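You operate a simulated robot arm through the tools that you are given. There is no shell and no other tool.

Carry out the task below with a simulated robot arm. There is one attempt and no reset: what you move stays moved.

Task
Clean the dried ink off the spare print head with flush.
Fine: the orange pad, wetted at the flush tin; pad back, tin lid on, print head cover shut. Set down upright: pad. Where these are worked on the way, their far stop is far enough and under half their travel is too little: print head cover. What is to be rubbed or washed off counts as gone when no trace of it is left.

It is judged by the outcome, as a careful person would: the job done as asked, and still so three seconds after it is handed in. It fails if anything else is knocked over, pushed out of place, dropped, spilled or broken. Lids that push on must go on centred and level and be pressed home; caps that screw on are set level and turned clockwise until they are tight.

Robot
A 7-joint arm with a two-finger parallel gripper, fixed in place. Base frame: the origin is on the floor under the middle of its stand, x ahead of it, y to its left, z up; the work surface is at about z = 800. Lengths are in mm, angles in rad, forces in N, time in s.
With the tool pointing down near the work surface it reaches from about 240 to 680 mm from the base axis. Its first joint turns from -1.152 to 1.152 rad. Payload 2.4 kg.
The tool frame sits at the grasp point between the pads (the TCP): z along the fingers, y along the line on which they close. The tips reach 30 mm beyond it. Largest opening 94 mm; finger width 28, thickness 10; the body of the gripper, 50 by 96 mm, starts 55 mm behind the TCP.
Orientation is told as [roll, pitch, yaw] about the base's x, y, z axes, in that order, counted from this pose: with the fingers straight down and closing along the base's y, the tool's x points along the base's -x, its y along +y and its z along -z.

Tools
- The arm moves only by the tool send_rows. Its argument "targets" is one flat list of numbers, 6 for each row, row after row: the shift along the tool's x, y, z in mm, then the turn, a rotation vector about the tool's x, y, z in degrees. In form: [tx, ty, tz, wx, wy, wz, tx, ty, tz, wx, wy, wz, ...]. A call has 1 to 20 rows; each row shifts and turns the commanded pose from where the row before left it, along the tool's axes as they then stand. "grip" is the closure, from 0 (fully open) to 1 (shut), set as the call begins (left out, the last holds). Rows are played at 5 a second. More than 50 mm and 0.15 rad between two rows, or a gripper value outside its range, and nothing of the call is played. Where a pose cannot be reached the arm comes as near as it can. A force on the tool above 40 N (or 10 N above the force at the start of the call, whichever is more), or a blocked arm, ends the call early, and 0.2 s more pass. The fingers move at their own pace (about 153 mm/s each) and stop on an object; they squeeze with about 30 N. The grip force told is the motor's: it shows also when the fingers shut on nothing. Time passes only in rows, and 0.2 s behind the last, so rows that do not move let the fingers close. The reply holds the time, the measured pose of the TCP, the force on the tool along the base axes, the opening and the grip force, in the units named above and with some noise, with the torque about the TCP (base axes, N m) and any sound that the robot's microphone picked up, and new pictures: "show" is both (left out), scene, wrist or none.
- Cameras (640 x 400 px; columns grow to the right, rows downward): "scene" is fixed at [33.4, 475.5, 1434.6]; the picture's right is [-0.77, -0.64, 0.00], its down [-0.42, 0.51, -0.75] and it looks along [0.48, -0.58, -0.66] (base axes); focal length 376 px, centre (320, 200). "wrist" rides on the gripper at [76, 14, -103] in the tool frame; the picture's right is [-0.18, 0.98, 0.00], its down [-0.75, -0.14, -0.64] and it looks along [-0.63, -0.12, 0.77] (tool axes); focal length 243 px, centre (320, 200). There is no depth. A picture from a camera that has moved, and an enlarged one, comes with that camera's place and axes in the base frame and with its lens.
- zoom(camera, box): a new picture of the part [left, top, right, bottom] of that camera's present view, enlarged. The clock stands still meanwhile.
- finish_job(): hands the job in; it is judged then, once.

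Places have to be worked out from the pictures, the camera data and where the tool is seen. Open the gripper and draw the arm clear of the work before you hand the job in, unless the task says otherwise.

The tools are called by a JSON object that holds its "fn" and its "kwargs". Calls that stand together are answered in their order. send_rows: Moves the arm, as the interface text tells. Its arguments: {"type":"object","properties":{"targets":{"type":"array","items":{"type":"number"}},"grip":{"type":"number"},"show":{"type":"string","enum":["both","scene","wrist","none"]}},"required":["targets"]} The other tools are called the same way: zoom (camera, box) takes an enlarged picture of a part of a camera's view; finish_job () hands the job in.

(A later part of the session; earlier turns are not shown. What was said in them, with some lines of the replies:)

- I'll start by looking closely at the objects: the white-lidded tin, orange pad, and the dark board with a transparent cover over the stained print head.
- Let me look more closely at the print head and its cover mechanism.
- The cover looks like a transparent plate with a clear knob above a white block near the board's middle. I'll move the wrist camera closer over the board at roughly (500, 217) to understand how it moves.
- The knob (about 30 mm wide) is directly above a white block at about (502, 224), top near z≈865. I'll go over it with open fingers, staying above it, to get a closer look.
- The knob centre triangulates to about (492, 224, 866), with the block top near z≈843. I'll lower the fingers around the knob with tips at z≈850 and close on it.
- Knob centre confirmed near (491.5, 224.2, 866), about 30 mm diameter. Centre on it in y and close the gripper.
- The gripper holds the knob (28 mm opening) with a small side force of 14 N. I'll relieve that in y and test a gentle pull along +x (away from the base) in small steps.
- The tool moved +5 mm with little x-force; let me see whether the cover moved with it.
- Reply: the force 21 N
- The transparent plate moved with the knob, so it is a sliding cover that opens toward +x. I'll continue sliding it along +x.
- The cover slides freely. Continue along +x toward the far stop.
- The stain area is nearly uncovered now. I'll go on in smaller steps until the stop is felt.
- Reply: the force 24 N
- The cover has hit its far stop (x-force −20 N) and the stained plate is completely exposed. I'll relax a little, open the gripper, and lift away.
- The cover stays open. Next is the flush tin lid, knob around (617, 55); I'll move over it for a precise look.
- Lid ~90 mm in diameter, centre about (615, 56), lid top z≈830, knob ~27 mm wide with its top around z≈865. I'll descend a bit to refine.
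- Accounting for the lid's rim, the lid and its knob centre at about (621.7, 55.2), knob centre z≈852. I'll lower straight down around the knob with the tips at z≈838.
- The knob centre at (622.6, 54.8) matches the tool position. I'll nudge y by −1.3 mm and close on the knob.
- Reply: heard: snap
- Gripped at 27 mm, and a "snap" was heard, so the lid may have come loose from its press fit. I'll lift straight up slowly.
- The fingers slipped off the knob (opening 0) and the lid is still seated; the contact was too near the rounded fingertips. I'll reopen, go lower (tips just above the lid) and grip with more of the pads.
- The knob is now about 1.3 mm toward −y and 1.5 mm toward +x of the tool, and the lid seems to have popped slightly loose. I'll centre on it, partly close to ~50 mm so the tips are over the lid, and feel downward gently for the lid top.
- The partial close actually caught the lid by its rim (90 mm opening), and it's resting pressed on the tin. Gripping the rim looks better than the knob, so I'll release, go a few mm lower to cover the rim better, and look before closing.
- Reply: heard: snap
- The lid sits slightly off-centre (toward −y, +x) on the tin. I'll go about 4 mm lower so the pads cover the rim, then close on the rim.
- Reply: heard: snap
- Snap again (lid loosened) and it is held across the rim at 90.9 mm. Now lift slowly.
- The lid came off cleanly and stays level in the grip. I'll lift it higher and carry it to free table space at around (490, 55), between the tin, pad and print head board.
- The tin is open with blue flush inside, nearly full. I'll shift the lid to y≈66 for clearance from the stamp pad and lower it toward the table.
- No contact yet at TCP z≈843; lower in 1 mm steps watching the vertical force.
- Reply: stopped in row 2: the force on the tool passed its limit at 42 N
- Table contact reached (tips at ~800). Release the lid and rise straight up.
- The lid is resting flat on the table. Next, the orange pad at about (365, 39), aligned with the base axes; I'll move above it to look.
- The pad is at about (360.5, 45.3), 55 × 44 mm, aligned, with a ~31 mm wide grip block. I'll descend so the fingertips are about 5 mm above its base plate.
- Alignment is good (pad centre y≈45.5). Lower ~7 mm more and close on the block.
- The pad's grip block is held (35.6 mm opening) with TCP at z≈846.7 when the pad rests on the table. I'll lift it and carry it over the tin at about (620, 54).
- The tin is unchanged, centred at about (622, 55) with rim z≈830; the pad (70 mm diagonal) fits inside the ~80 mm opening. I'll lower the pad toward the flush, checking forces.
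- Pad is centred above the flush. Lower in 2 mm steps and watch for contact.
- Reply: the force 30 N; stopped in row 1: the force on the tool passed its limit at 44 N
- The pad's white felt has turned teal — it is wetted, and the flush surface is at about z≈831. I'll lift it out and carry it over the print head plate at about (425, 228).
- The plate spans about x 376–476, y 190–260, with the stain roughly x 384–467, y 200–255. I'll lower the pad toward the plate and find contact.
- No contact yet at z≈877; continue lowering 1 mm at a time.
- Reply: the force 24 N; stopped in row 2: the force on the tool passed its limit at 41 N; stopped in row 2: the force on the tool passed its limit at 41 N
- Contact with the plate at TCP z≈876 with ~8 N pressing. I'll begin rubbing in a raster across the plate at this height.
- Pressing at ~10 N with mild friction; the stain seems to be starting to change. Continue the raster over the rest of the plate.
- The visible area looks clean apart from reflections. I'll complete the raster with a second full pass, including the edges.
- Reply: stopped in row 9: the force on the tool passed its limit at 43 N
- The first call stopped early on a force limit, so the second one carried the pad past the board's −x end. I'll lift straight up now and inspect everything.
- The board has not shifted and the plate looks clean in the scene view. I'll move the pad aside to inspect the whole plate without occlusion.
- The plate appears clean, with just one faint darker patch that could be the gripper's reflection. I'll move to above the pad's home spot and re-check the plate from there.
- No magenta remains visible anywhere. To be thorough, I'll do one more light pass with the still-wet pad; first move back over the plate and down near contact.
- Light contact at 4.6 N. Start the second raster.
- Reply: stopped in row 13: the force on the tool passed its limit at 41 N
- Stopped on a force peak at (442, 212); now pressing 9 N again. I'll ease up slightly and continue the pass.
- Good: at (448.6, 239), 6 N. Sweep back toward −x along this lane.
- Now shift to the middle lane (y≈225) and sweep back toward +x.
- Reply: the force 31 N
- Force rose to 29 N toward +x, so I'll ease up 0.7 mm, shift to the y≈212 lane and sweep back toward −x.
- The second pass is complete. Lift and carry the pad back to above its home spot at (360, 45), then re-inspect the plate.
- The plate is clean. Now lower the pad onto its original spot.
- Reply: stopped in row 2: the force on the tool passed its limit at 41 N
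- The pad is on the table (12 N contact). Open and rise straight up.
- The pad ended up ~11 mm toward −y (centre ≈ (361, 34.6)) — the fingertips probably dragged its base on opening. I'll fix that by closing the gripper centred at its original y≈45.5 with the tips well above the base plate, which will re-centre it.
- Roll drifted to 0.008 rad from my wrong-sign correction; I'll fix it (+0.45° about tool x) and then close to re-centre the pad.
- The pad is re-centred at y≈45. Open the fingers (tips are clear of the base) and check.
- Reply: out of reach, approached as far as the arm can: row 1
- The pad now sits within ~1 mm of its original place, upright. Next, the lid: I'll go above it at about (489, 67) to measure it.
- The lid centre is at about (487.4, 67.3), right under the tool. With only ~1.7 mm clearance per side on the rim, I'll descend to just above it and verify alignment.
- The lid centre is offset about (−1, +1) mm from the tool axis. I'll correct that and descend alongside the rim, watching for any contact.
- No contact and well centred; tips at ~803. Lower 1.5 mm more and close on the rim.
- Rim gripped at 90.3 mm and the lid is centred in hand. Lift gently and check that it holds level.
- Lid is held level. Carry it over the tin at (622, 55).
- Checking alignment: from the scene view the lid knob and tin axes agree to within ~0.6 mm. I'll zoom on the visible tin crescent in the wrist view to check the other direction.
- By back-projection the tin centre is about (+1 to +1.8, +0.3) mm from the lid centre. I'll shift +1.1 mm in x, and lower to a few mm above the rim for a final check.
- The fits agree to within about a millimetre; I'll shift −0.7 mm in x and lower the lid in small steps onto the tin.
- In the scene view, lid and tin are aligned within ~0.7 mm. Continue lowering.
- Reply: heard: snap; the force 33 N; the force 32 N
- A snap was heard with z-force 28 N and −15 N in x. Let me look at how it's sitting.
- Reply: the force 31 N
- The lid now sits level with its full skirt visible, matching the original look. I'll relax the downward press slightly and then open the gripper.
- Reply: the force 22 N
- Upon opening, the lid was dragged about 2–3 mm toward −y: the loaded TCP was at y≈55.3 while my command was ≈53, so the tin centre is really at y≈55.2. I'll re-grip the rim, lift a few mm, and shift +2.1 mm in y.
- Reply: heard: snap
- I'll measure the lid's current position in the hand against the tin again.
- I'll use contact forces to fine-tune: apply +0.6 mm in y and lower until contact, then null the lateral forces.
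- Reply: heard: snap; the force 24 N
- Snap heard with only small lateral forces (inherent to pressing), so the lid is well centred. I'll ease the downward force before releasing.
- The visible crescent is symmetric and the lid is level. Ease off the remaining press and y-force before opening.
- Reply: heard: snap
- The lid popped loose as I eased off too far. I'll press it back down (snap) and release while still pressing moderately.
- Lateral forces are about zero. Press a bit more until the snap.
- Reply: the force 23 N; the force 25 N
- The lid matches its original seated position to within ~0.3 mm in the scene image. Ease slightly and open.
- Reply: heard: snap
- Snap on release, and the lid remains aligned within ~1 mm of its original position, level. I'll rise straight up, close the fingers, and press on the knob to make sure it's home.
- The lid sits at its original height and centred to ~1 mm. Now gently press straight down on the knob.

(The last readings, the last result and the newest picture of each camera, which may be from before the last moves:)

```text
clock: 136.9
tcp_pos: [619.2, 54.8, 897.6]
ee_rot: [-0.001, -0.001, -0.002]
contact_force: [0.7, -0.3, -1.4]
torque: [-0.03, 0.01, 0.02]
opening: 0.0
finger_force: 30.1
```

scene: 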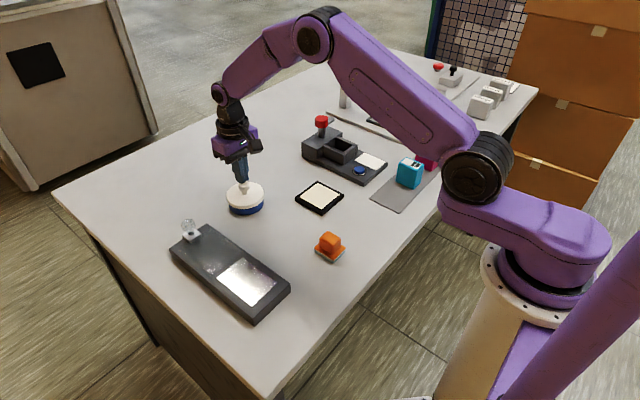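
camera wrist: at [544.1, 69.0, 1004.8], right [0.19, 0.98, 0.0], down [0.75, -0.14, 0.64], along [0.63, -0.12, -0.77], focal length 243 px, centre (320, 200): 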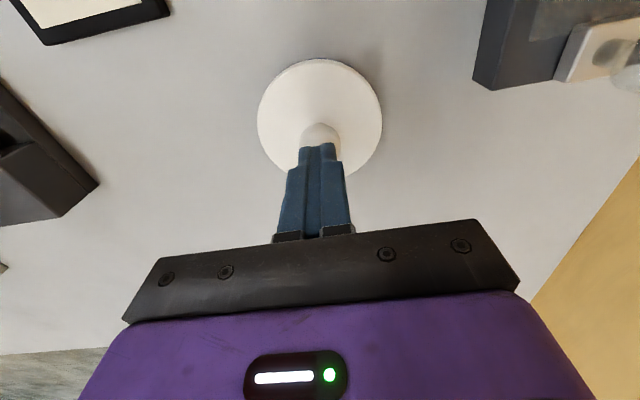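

No contact yet; continue down on the knob.

{"fn": "send_rows", "kwargs": {"targets": [0, 0, 1, 0, 0, 0, 0, 0, 0, 0, 0, 0], "show": "none"}}

{"fn": "send_rows", "kwargs": {"targets": [0, 0, 1, 0, 0, 0, 0, 0, 0, 0, 0, 0], "show": "none"}}

{"fn": "send_rows", "kwargs": {"targets": [0, 0, 1, 0, 0, 0, 0, 0, 0, 0, 0, 0], "show": "none"}}

```text
clock: 137.5
tcp_pos: [620.0, 53.8, 895.5]
ee_rot: [-0.001, -0.002, -0.002]
contact_force: [-0.3, 0.1, -0.5]
torque: [0.03, -0.03, -0.03]
opening: 0.0
finger_force: 30.1
```

```text
clock: 138.1
tcp_pos: [620.0, 53.3, 895.6]
ee_rot: [0.0, -0.001, -0.002]
contact_force: [-1.8, 0.2, 3.9]
torque: [-0.01, 0.09, 0.05]
opening: 0.1
finger_force: 29.8
```

```text
clock: 138.7
tcp_pos: [620.3, 53.4, 895.3]
ee_rot: [0.0, -0.005, -0.002]
contact_force: [-3.2, 1.6, 8.1]
torque: [0.01, 0.11, -0.04]
opening: 0.0
finger_force: 29.9
```

Contact on the knob (8 N). Press a little further, to about 25–30 N.

{"fn": "send_rows", "kwargs": {"targets": [0, 0, 0.6, 0, 0, 0, 0, 0, 0, 0, 0, 0], "show": "none"}}

{"fn": "send_rows", "kwargs": {"targets": [0, 0, 0.5, 0, 0, 0, 0, 0, 0, 0, 0, 0], "show": "none"}}

```text
clock: 139.3
tcp_pos: [619.5, 53.1, 895.2]
ee_rot: [0.001, -0.004, -0.002]
contact_force: [-6.8, 2.5, 20.8]
torque: [0.06, 0.25, -0.05]
opening: 0.1
finger_force: 30.3
```

```text
clock: 139.9
tcp_pos: [619.4, 54.6, 895.4]
ee_rot: [0.0, -0.005, -0.001]
contact_force: [-9.0, 1.0, 31.4]
torque: [0.01, 0.33, 0.06]
opening: 0.2
finger_force: 29.2
```

Pressed to 31 N with no further movement or snap, so it is home. Lift off and inspect.

{"fn": "send_rows", "kwargs": {"targets": [0, 0, -3, 0, 0, 0, 0, 0, -20, 0, 0, 0, 0, 0, -30, 0, 0, 0, 0, 0, 0, 0, 0, 0], "show": "both"}}

{"fn": "zoom", "kwargs": {"camera": "scene", "box": [210, 165, 290, 225]}}

{"fn": "zoom", "kwargs": {"camera": "wrist", "box": [240, 40, 420, 220]}}

```text
clock: 140.9
tcp_pos: [618.1, 54.6, 946.0]
ee_rot: [-0.002, -0.002, -0.001]
contact_force: [-0.1, 0.4, 0.6]
torque: [-0.03, 0.0, -0.03]
opening: 0.0
finger_force: 30.2
camera wrist: at [542.9, 69.4, 1049.4], right [0.19, 0.98, 0.0], down [0.75, -0.14, 0.64], along [0.63, -0.12, -0.77], focal length 243 px, centre (320, 200)
```

scene: 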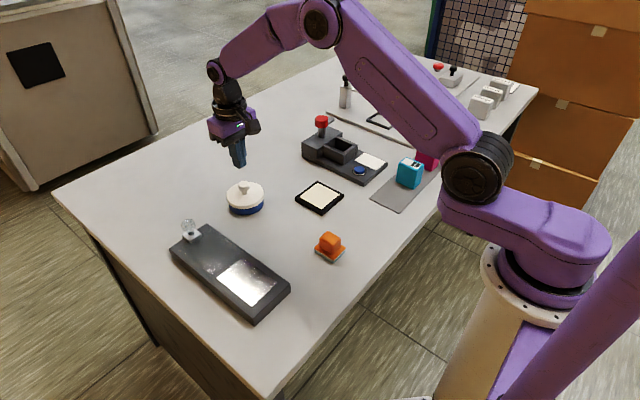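
wrist: 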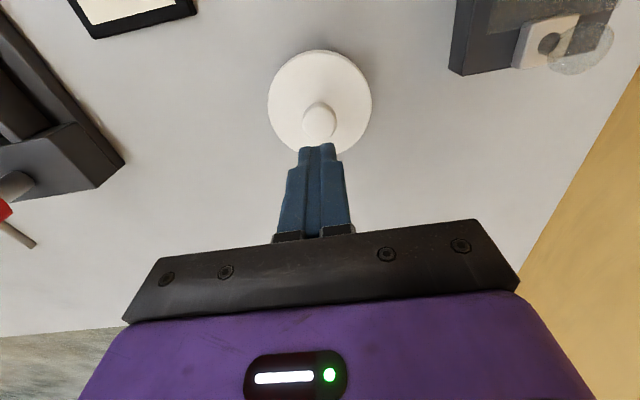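

```text
6.67 times, centred on (250, 195) of scene
camera zoom: at [33.4, 475.5, 1434.6], right [-0.77, -0.64, 0.0], down [-0.42, 0.51, -0.75], along [0.48, -0.58, -0.66], focal length 2505 px, centre (787, 233)
```

zoom: 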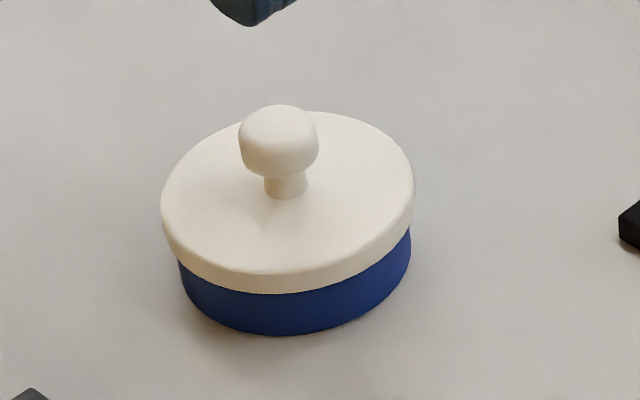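

```text
2.22 times, centred on (330, 130) of wrist
camera zoom: at [542.9, 69.4, 1049.4], right [0.19, 0.98, 0.0], down [0.75, -0.14, 0.64], along [0.63, -0.12, -0.77], focal length 539 px, centre (298, 356)
```

zoom: 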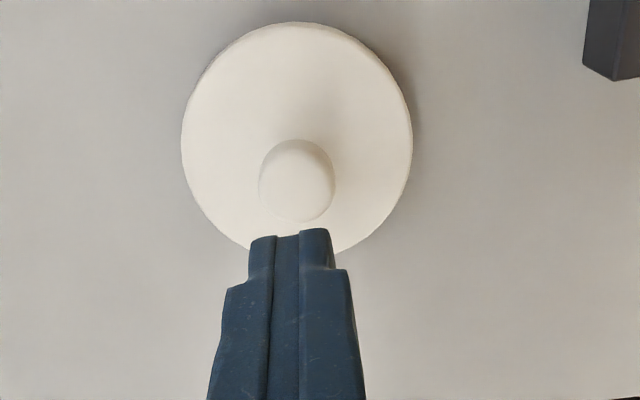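

The lid matches its initial image to under a millimetre, level and home. Next, close the print head cover: open the gripper and move above its knob at about (600, 224).

{"fn": "send_rows", "kwargs": {"targets": [4, 42, 0, 0, 0, 0, 4, 42, 0, 0, 0, 0, 5, 42, 0, 0, 0, 0, 5, 43, 0, 0, 0, 0, 0, 0, 15, 0, 0, 0, 0, 0, 0, 0, 0, 0], "grip": 0, "show": "both"}}

{"fn": "zoom", "kwargs": {"camera": "wrist", "box": [230, 40, 430, 220]}}

```text
clock: 142.3
tcp_pos: [602.2, 223.6, 933.0]
ee_rot: [0.0, 0.0, -0.003]
contact_force: [0.2, 0.0, 0.5]
torque: [-0.01, 0.03, -0.01]
opening: 94.0
finger_force: 0.1
camera wrist: at [526.8, 237.5, 1034.5], right [0.19, 0.98, 0.0], down [0.75, -0.14, 0.64], along [0.63, -0.12, -0.77], focal length 243 px, centre (320, 200)
```

scene: 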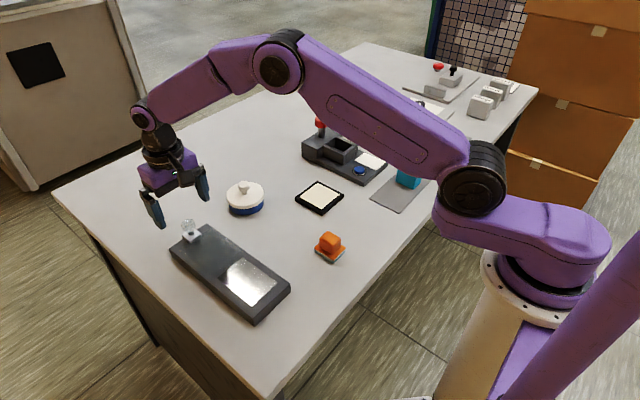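
wrist: 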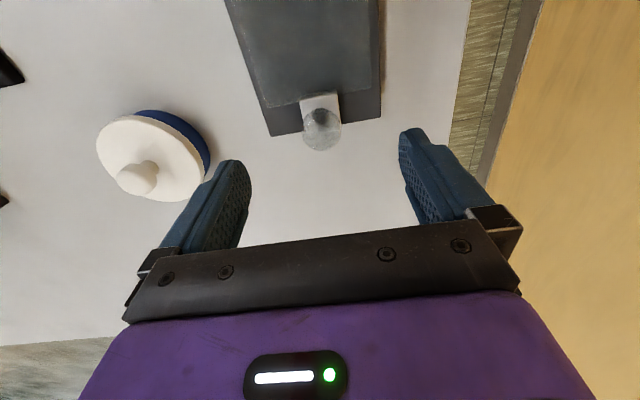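

```text
2.22 times, centred on (330, 130) of wrist
camera zoom: at [526.8, 237.5, 1034.5], right [0.19, 0.98, 0.0], down [0.75, -0.14, 0.64], along [0.63, -0.12, -0.77], focal length 539 px, centre (298, 356)
```

zoom: 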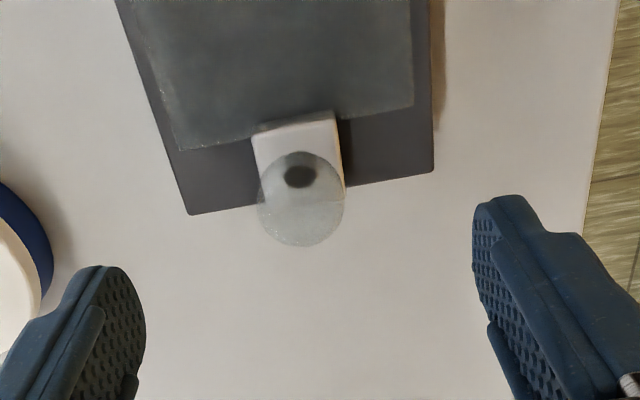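

Knob centre at about (599.5, 224.9, 866). Align and lower around it with tips at z≈849, then close.

{"fn": "send_rows", "kwargs": {"targets": [2.3, 1, 18, 0, 0, 0, 0, 0, 18, 0, 0, 0, 0, 0, 12, 0, 0, 0, 0, 0, 6, 0, 0, 0, 0, 0, 0, 0, 0, 0], "show": "both"}}

{"fn": "zoom", "kwargs": {"camera": "wrist", "box": [220, 40, 440, 240]}}

```text
clock: 143.5
tcp_pos: [599.5, 225.7, 877.5]
ee_rot: [0.001, -0.001, -0.003]
contact_force: [0.1, 0.1, 0.7]
torque: [0.04, 0.02, -0.01]
opening: 94.1
finger_force: 0.1
camera wrist: at [523.6, 239.6, 980.2], right [0.19, 0.98, 0.0], down [0.75, -0.14, 0.64], along [0.63, -0.12, -0.77], focal length 243 px, centre (320, 200)
```

scene: 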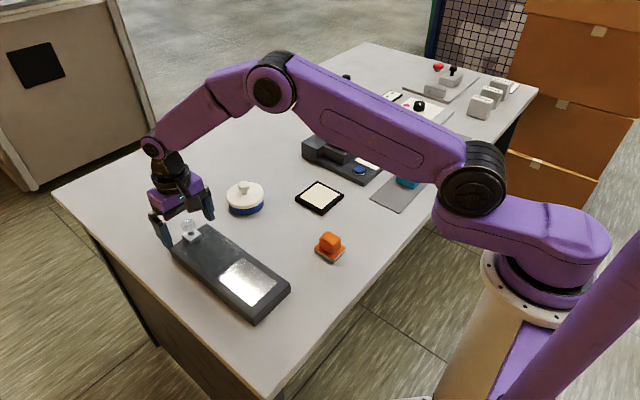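
wrist: 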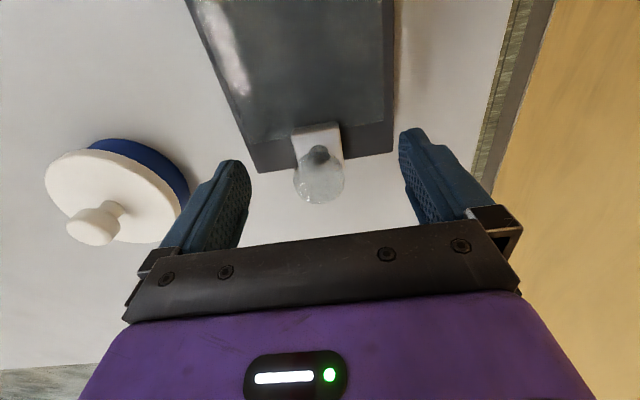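

```text
2.00 times, centred on (330, 140) of wrist
camera zoom: at [523.6, 239.6, 980.2], right [0.19, 0.98, 0.0], down [0.75, -0.14, 0.64], along [0.63, -0.12, -0.77], focal length 485 px, centre (300, 320)
```

zoom: 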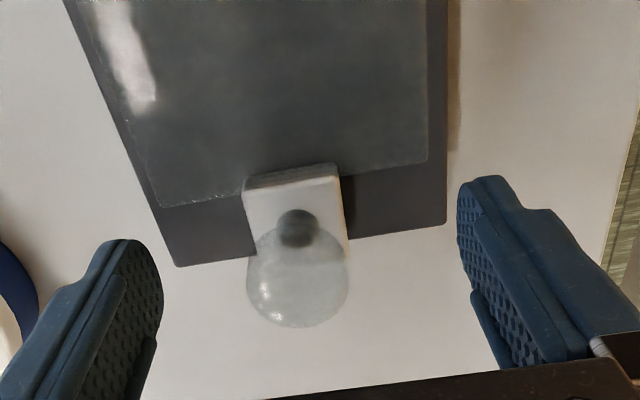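

Knob is centred between the fingers. Close on it.

{"fn": "send_rows", "kwargs": {"targets": [0, -0.5, 0, 0, 0, 0, 0, 0, 0, 0, 0, 0, 0, 0, 0, 0, 0, 0], "grip": 1, "show": "none"}}

{"fn": "send_rows", "kwargs": {"targets": [2, 0, 0, 0, 0, 0, 4, 0, 0, 0, 0, 0, 5, 0, 0, 0, 0, 0, 5, 0, 0, 0, 0, 0, 5, 0, 0, 0, 0, 0, 5, 0, 0, 0, 0, 0], "show": "scene"}}

```text
clock: 144.3
tcp_pos: [598.4, 224.4, 877.3]
ee_rot: [-0.001, -0.003, -0.002]
contact_force: [0.2, 2.0, 0.2]
torque: [0.38, 0.09, -0.07]
opening: 27.6
finger_force: 45.2
```

```text
clock: 145.7
tcp_pos: [574.5, 224.4, 876.7]
ee_rot: [0.001, -0.003, -0.003]
contact_force: [2.7, 0.8, 14.7]
torque: [0.2, 1.09, -0.01]
opening: 27.7
finger_force: 44.6
```

scene: 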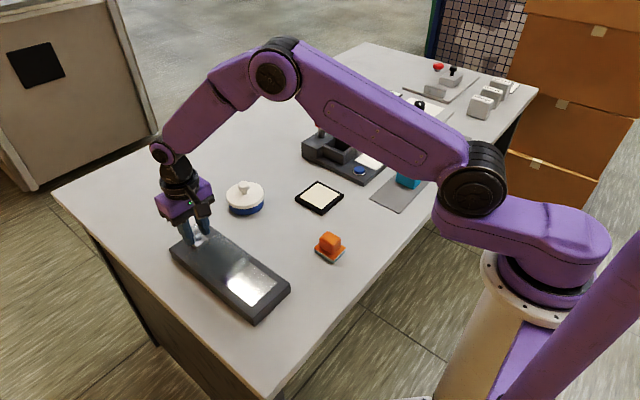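

The cover slides back smoothly. Continue toward −x, easing z slightly.

{"fn": "send_rows", "kwargs": {"targets": [5, 0, -0.5, 0, 0, 0, 5, 0, 0, 0, 0, 0, 5, 0, 0, 0, 0, 0, 5, 0, 0, 0, 0, 0, 5, 0, 0, 0, 0, 0, 5, 0, 0, 0, 0, 0, 5, 0, 0, 0, 0, 0], "show": "none"}}

{"fn": "send_rows", "kwargs": {"targets": [5, 0, 0, 0, 0, 0, 5, 0, 0, 0, 0, 0, 5, 0, 0, 0, 0, 0, 5, 0, 0, 0, 0, 0, 5, 0, 0, 0, 0, 0, 5, 0, 0, 0, 0, 0], "show": "scene"}}

```text
clock: 147.3
tcp_pos: [538.3, 224.6, 877.3]
ee_rot: [0.0, 0.0, 0.001]
contact_force: [2.0, 7.9, 0.1]
torque: [0.35, -1.14, -0.02]
opening: 27.8
finger_force: 45.1
```

```text
clock: 148.7
tcp_pos: [509.6, 224.4, 877.6]
ee_rot: [0.0, -0.003, 0.0]
contact_force: [3.4, 13.3, 14.0]
torque: [-0.14, 0.99, -0.24]
opening: 27.5
finger_force: 44.7
```

scene: 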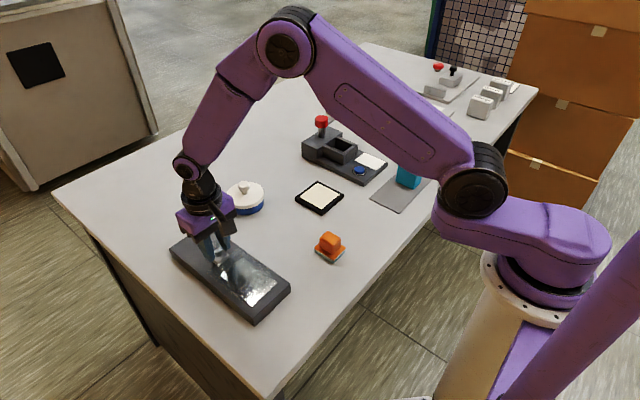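

Nearly closed (x≈510 of the original 491.5). Continue with smaller steps to the closed stop.

{"fn": "send_rows", "kwargs": {"targets": [4, 0.5, -0.4, 0, 0, 0, 4, 0, 0, 0, 0, 0, 4, 0, 0, 0, 0, 0, 2, 0, 0, 0, 0, 0, 2, 0, 0, 0, 0, 0, 0, 0, 0, 0, 0, 0], "show": "none"}}

{"fn": "send_rows", "kwargs": {"targets": [1.5, 0, 0, 0, 0, 0, 1.5, 0, 0, 0, 0, 0, 0, 0, 0, 0, 0, 0], "show": "none"}}

```text
clock: 150.1
tcp_pos: [491.4, 224.3, 876.9]
ee_rot: [-0.002, -0.003, -0.002]
contact_force: [2.5, 14.6, -13.7]
torque: [0.25, -1.22, 0.08]
opening: 28.1
finger_force: 45.2
```

```text
clock: 150.9
tcp_pos: [490.1, 225.2, 877.7]
ee_rot: [-0.001, 0.0, -0.002]
contact_force: [1.5, 13.6, -15.7]
torque: [0.27, -0.33, 0.13]
opening: 27.6
finger_force: 45.5
```

{"fn": "send_rows", "kwargs": {"targets": [1, 0, 0.4, 0, 0, 0, 1, 0, 0, 0, 0, 0, 0, 0, 0, 0, 0, 0], "show": "none"}}

{"fn": "send_rows", "kwargs": {"targets": [1, 0, 0, 0, 0, 0, 0, 0, 0, 0, 0, 0], "show": "none"}}

```text
clock: 151.7
tcp_pos: [488.4, 225.7, 877.4]
ee_rot: [-0.001, -0.003, -0.002]
contact_force: [10.9, 9.8, -20.4]
torque: [0.29, 0.48, -0.14]
opening: 27.8
finger_force: 45.0
```

```text
clock: 152.3
tcp_pos: [488.4, 224.6, 877.9]
ee_rot: [0.0, -0.004, -0.002]
contact_force: [18.8, 8.4, -20.7]
torque: [-0.28, 0.44, 0.0]
opening: 27.8
finger_force: 45.1
```

The closed stop is reached (x-force ~19 N). Relax a little, open and rise clear.

{"fn": "send_rows", "kwargs": {"targets": [-0.8, 0.4, 0.6, 0, 0, 0, 0, 0, 0, 0, 0, 0], "show": "none"}}

{"fn": "send_rows", "kwargs": {"targets": [0, 0, 0, 0, 0, 0, 0, 0, 0, 0, 0, 0, 0, 0, 0, 0, 0, 0], "grip": 0, "show": "both"}}

{"fn": "zoom", "kwargs": {"camera": "scene", "box": [160, 190, 310, 330]}}

```text
clock: 152.9
tcp_pos: [489.2, 225.5, 877.7]
ee_rot: [0.002, -0.006, -0.001]
contact_force: [6.7, 1.3, -0.4]
torque: [-0.24, -1.33, -0.02]
opening: 27.7
finger_force: 44.8
```

```text
clock: 153.7
tcp_pos: [488.1, 225.2, 877.1]
ee_rot: [-0.003, -0.002, 0.0]
contact_force: [-0.8, -0.5, 0.5]
torque: [-0.01, 0.01, 0.01]
opening: 93.8
finger_force: 0.1
camera wrist: at [412.0, 239.3, 979.5], right [0.19, 0.98, 0.0], down [0.75, -0.14, 0.64], along [0.63, -0.12, -0.77], focal length 243 px, centre (320, 200)
```

scene: 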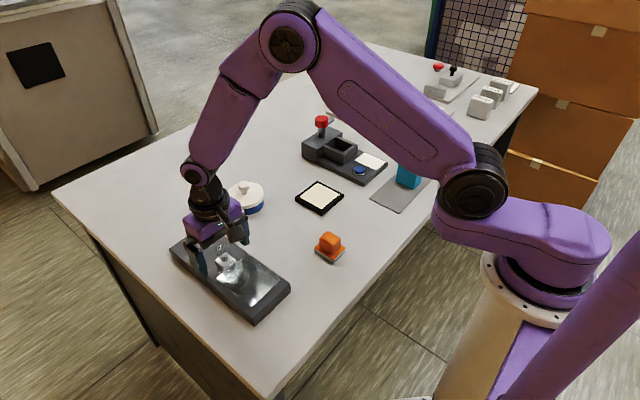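
wrist: 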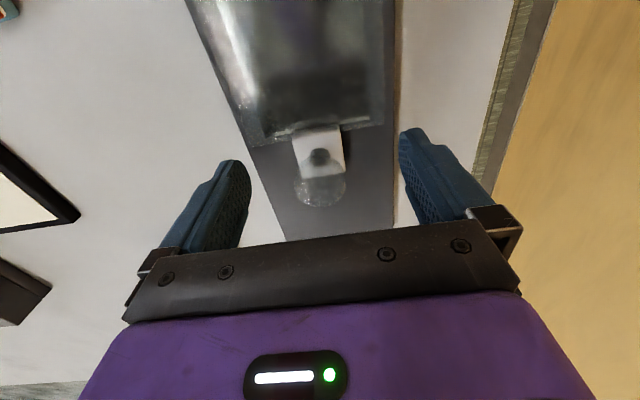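

```text
2.86 times, centred on (235, 260) of scene
camera zoom: at [33.4, 475.5, 1434.6], right [-0.77, -0.64, 0.0], down [-0.42, 0.51, -0.75], along [0.48, -0.58, -0.66], focal length 1074 px, centre (563, 29)
```

zoom: 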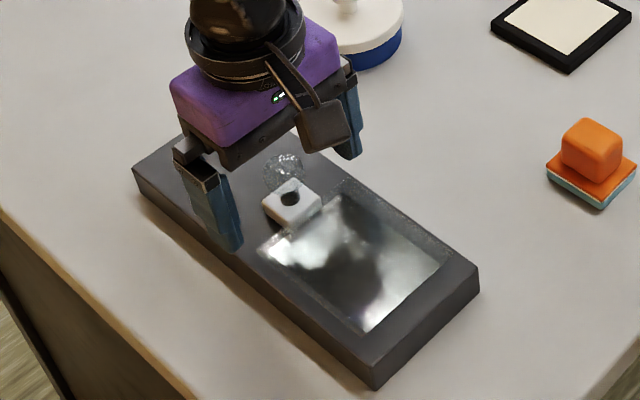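

Cover is over the plate. Rise up, retreat the arm to a clear pose, and do a final inspection.

{"fn": "send_rows", "kwargs": {"targets": [0, 0, -15, 0, 0, 0, 0, 0, -35, 0, 0, 0, 0, 0, -45, 0, 0, 0, 0, 0, -45, 0, 0, 0, 12, -25, -30, 0, 0, 0, 15, -30, -25, 0, 0, 0, 20, -35, 0, 0, 0, 0, 20, -35, 0, 0, 0, 0, 0, 0, 0, 0, 0, 0], "show": "both"}}

{"fn": "zoom", "kwargs": {"camera": "scene", "box": [160, 160, 360, 330]}}

{"fn": "zoom", "kwargs": {"camera": "scene", "box": [200, 230, 290, 290]}}

{"fn": "zoom", "kwargs": {"camera": "scene", "box": [280, 40, 480, 220]}}

```text
clock: 155.7
tcp_pos: [418.8, 96.4, 1071.5]
ee_rot: [0.0, -0.003, -0.001]
contact_force: [0.5, 0.2, 0.0]
torque: [-0.05, 0.0, -0.03]
opening: 94.3
finger_force: 0.1
camera wrist: at [344.0, 111.6, 1174.4], right [0.19, 0.98, 0.0], down [0.75, -0.14, 0.64], along [0.63, -0.12, -0.77], focal length 243 px, centre (320, 200)
```

scene: 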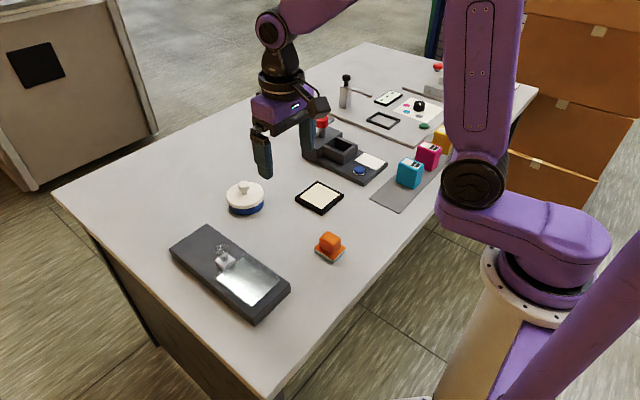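
wrist: 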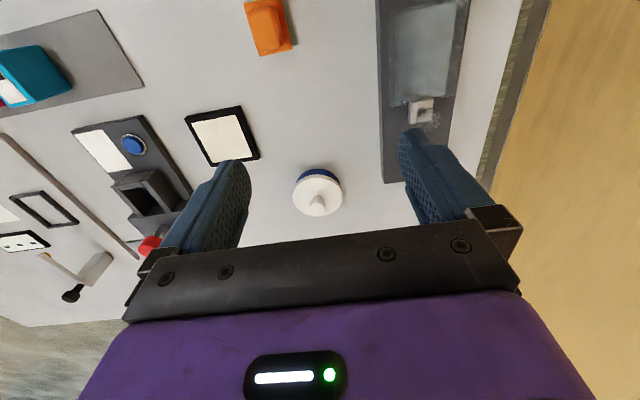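

```text
2.35 times, centred on (260, 245) of scene
camera zoom: at [33.4, 475.5, 1434.6], right [-0.77, -0.64, 0.0], down [-0.42, 0.51, -0.75], along [0.48, -0.58, -0.66], focal length 884 px, centre (461, 94)
```

zoom: 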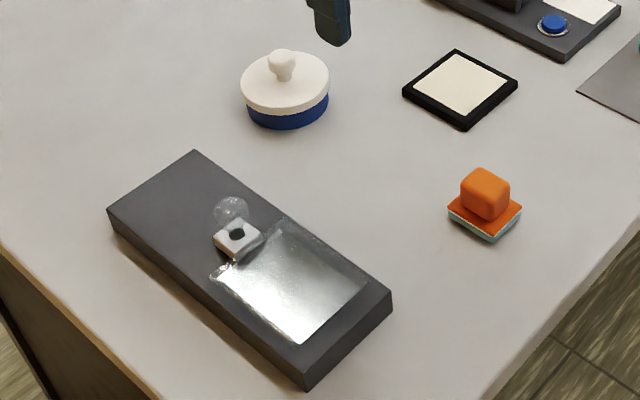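

```text
6.67 times, centred on (245, 260) of scene
camera zoom: at [33.4, 475.5, 1434.6], right [-0.77, -0.64, 0.0], down [-0.42, 0.51, -0.75], along [0.48, -0.58, -0.66], focal length 2505 px, centre (820, -200)
```

zoom: 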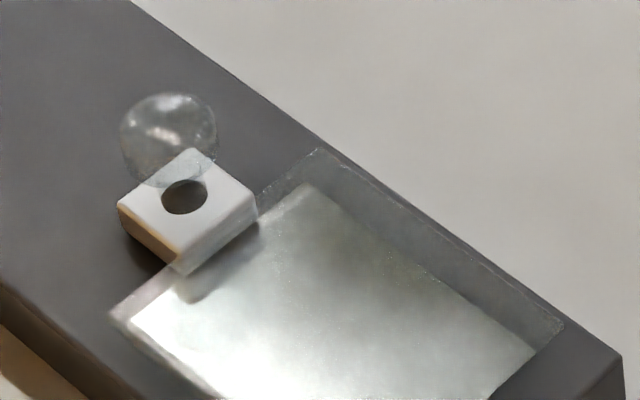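

```text
2.22 times, centred on (380, 130) of scene
camera zoom: at [33.4, 475.5, 1434.6], right [-0.77, -0.64, 0.0], down [-0.42, 0.51, -0.75], along [0.48, -0.58, -0.66], focal length 835 px, centre (187, 356)
```

zoom: 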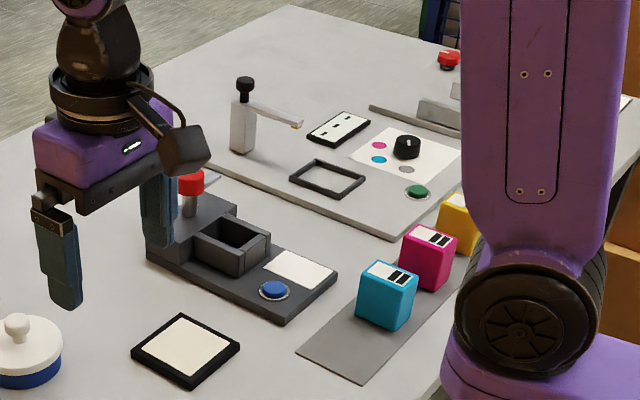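

The cover is back at its exact starting position over a clean plate. The tin lid is on, level and within about a millimetre of where it was. The pad is upright in its place, nothing else moved, and the gripper is open and clear, so I'm handing the job in.

{"fn": "finish_job", "kwargs": {}}

```text
The job is handed in.
```

I cleaned the dried ink off the spare print head with the flush-wetted orange pad and handed the job in. The result hasn't come back yet.

- **Print head:** I rubbed the plate in two passes with the wetted pad. No ink was visible from either camera afterwards.
- **Cover:** I slid it open to its far stop for the rubbing, then shut it to its closed stop. In the scene camera it sits where it started.
- **Flush tin:** The lid is on, level and about 1 mm off its original position. It slipped off centre once as I let go, so I lifted it and set it again. It snapped on, and pressing 31 N on the knob didn't move it any further.
- **Pad:** It stands upright within about 1 mm of its starting spot. It was dragged about 11 mm when I first let go, so I pushed it back into place.

During the second rubbing pass a force stop threw off my position, and the pad briefly ran past the near end of the print head board. The board did not move, and nothing was knocked over or spilled. The gripper is open and the arm is clear of the work.
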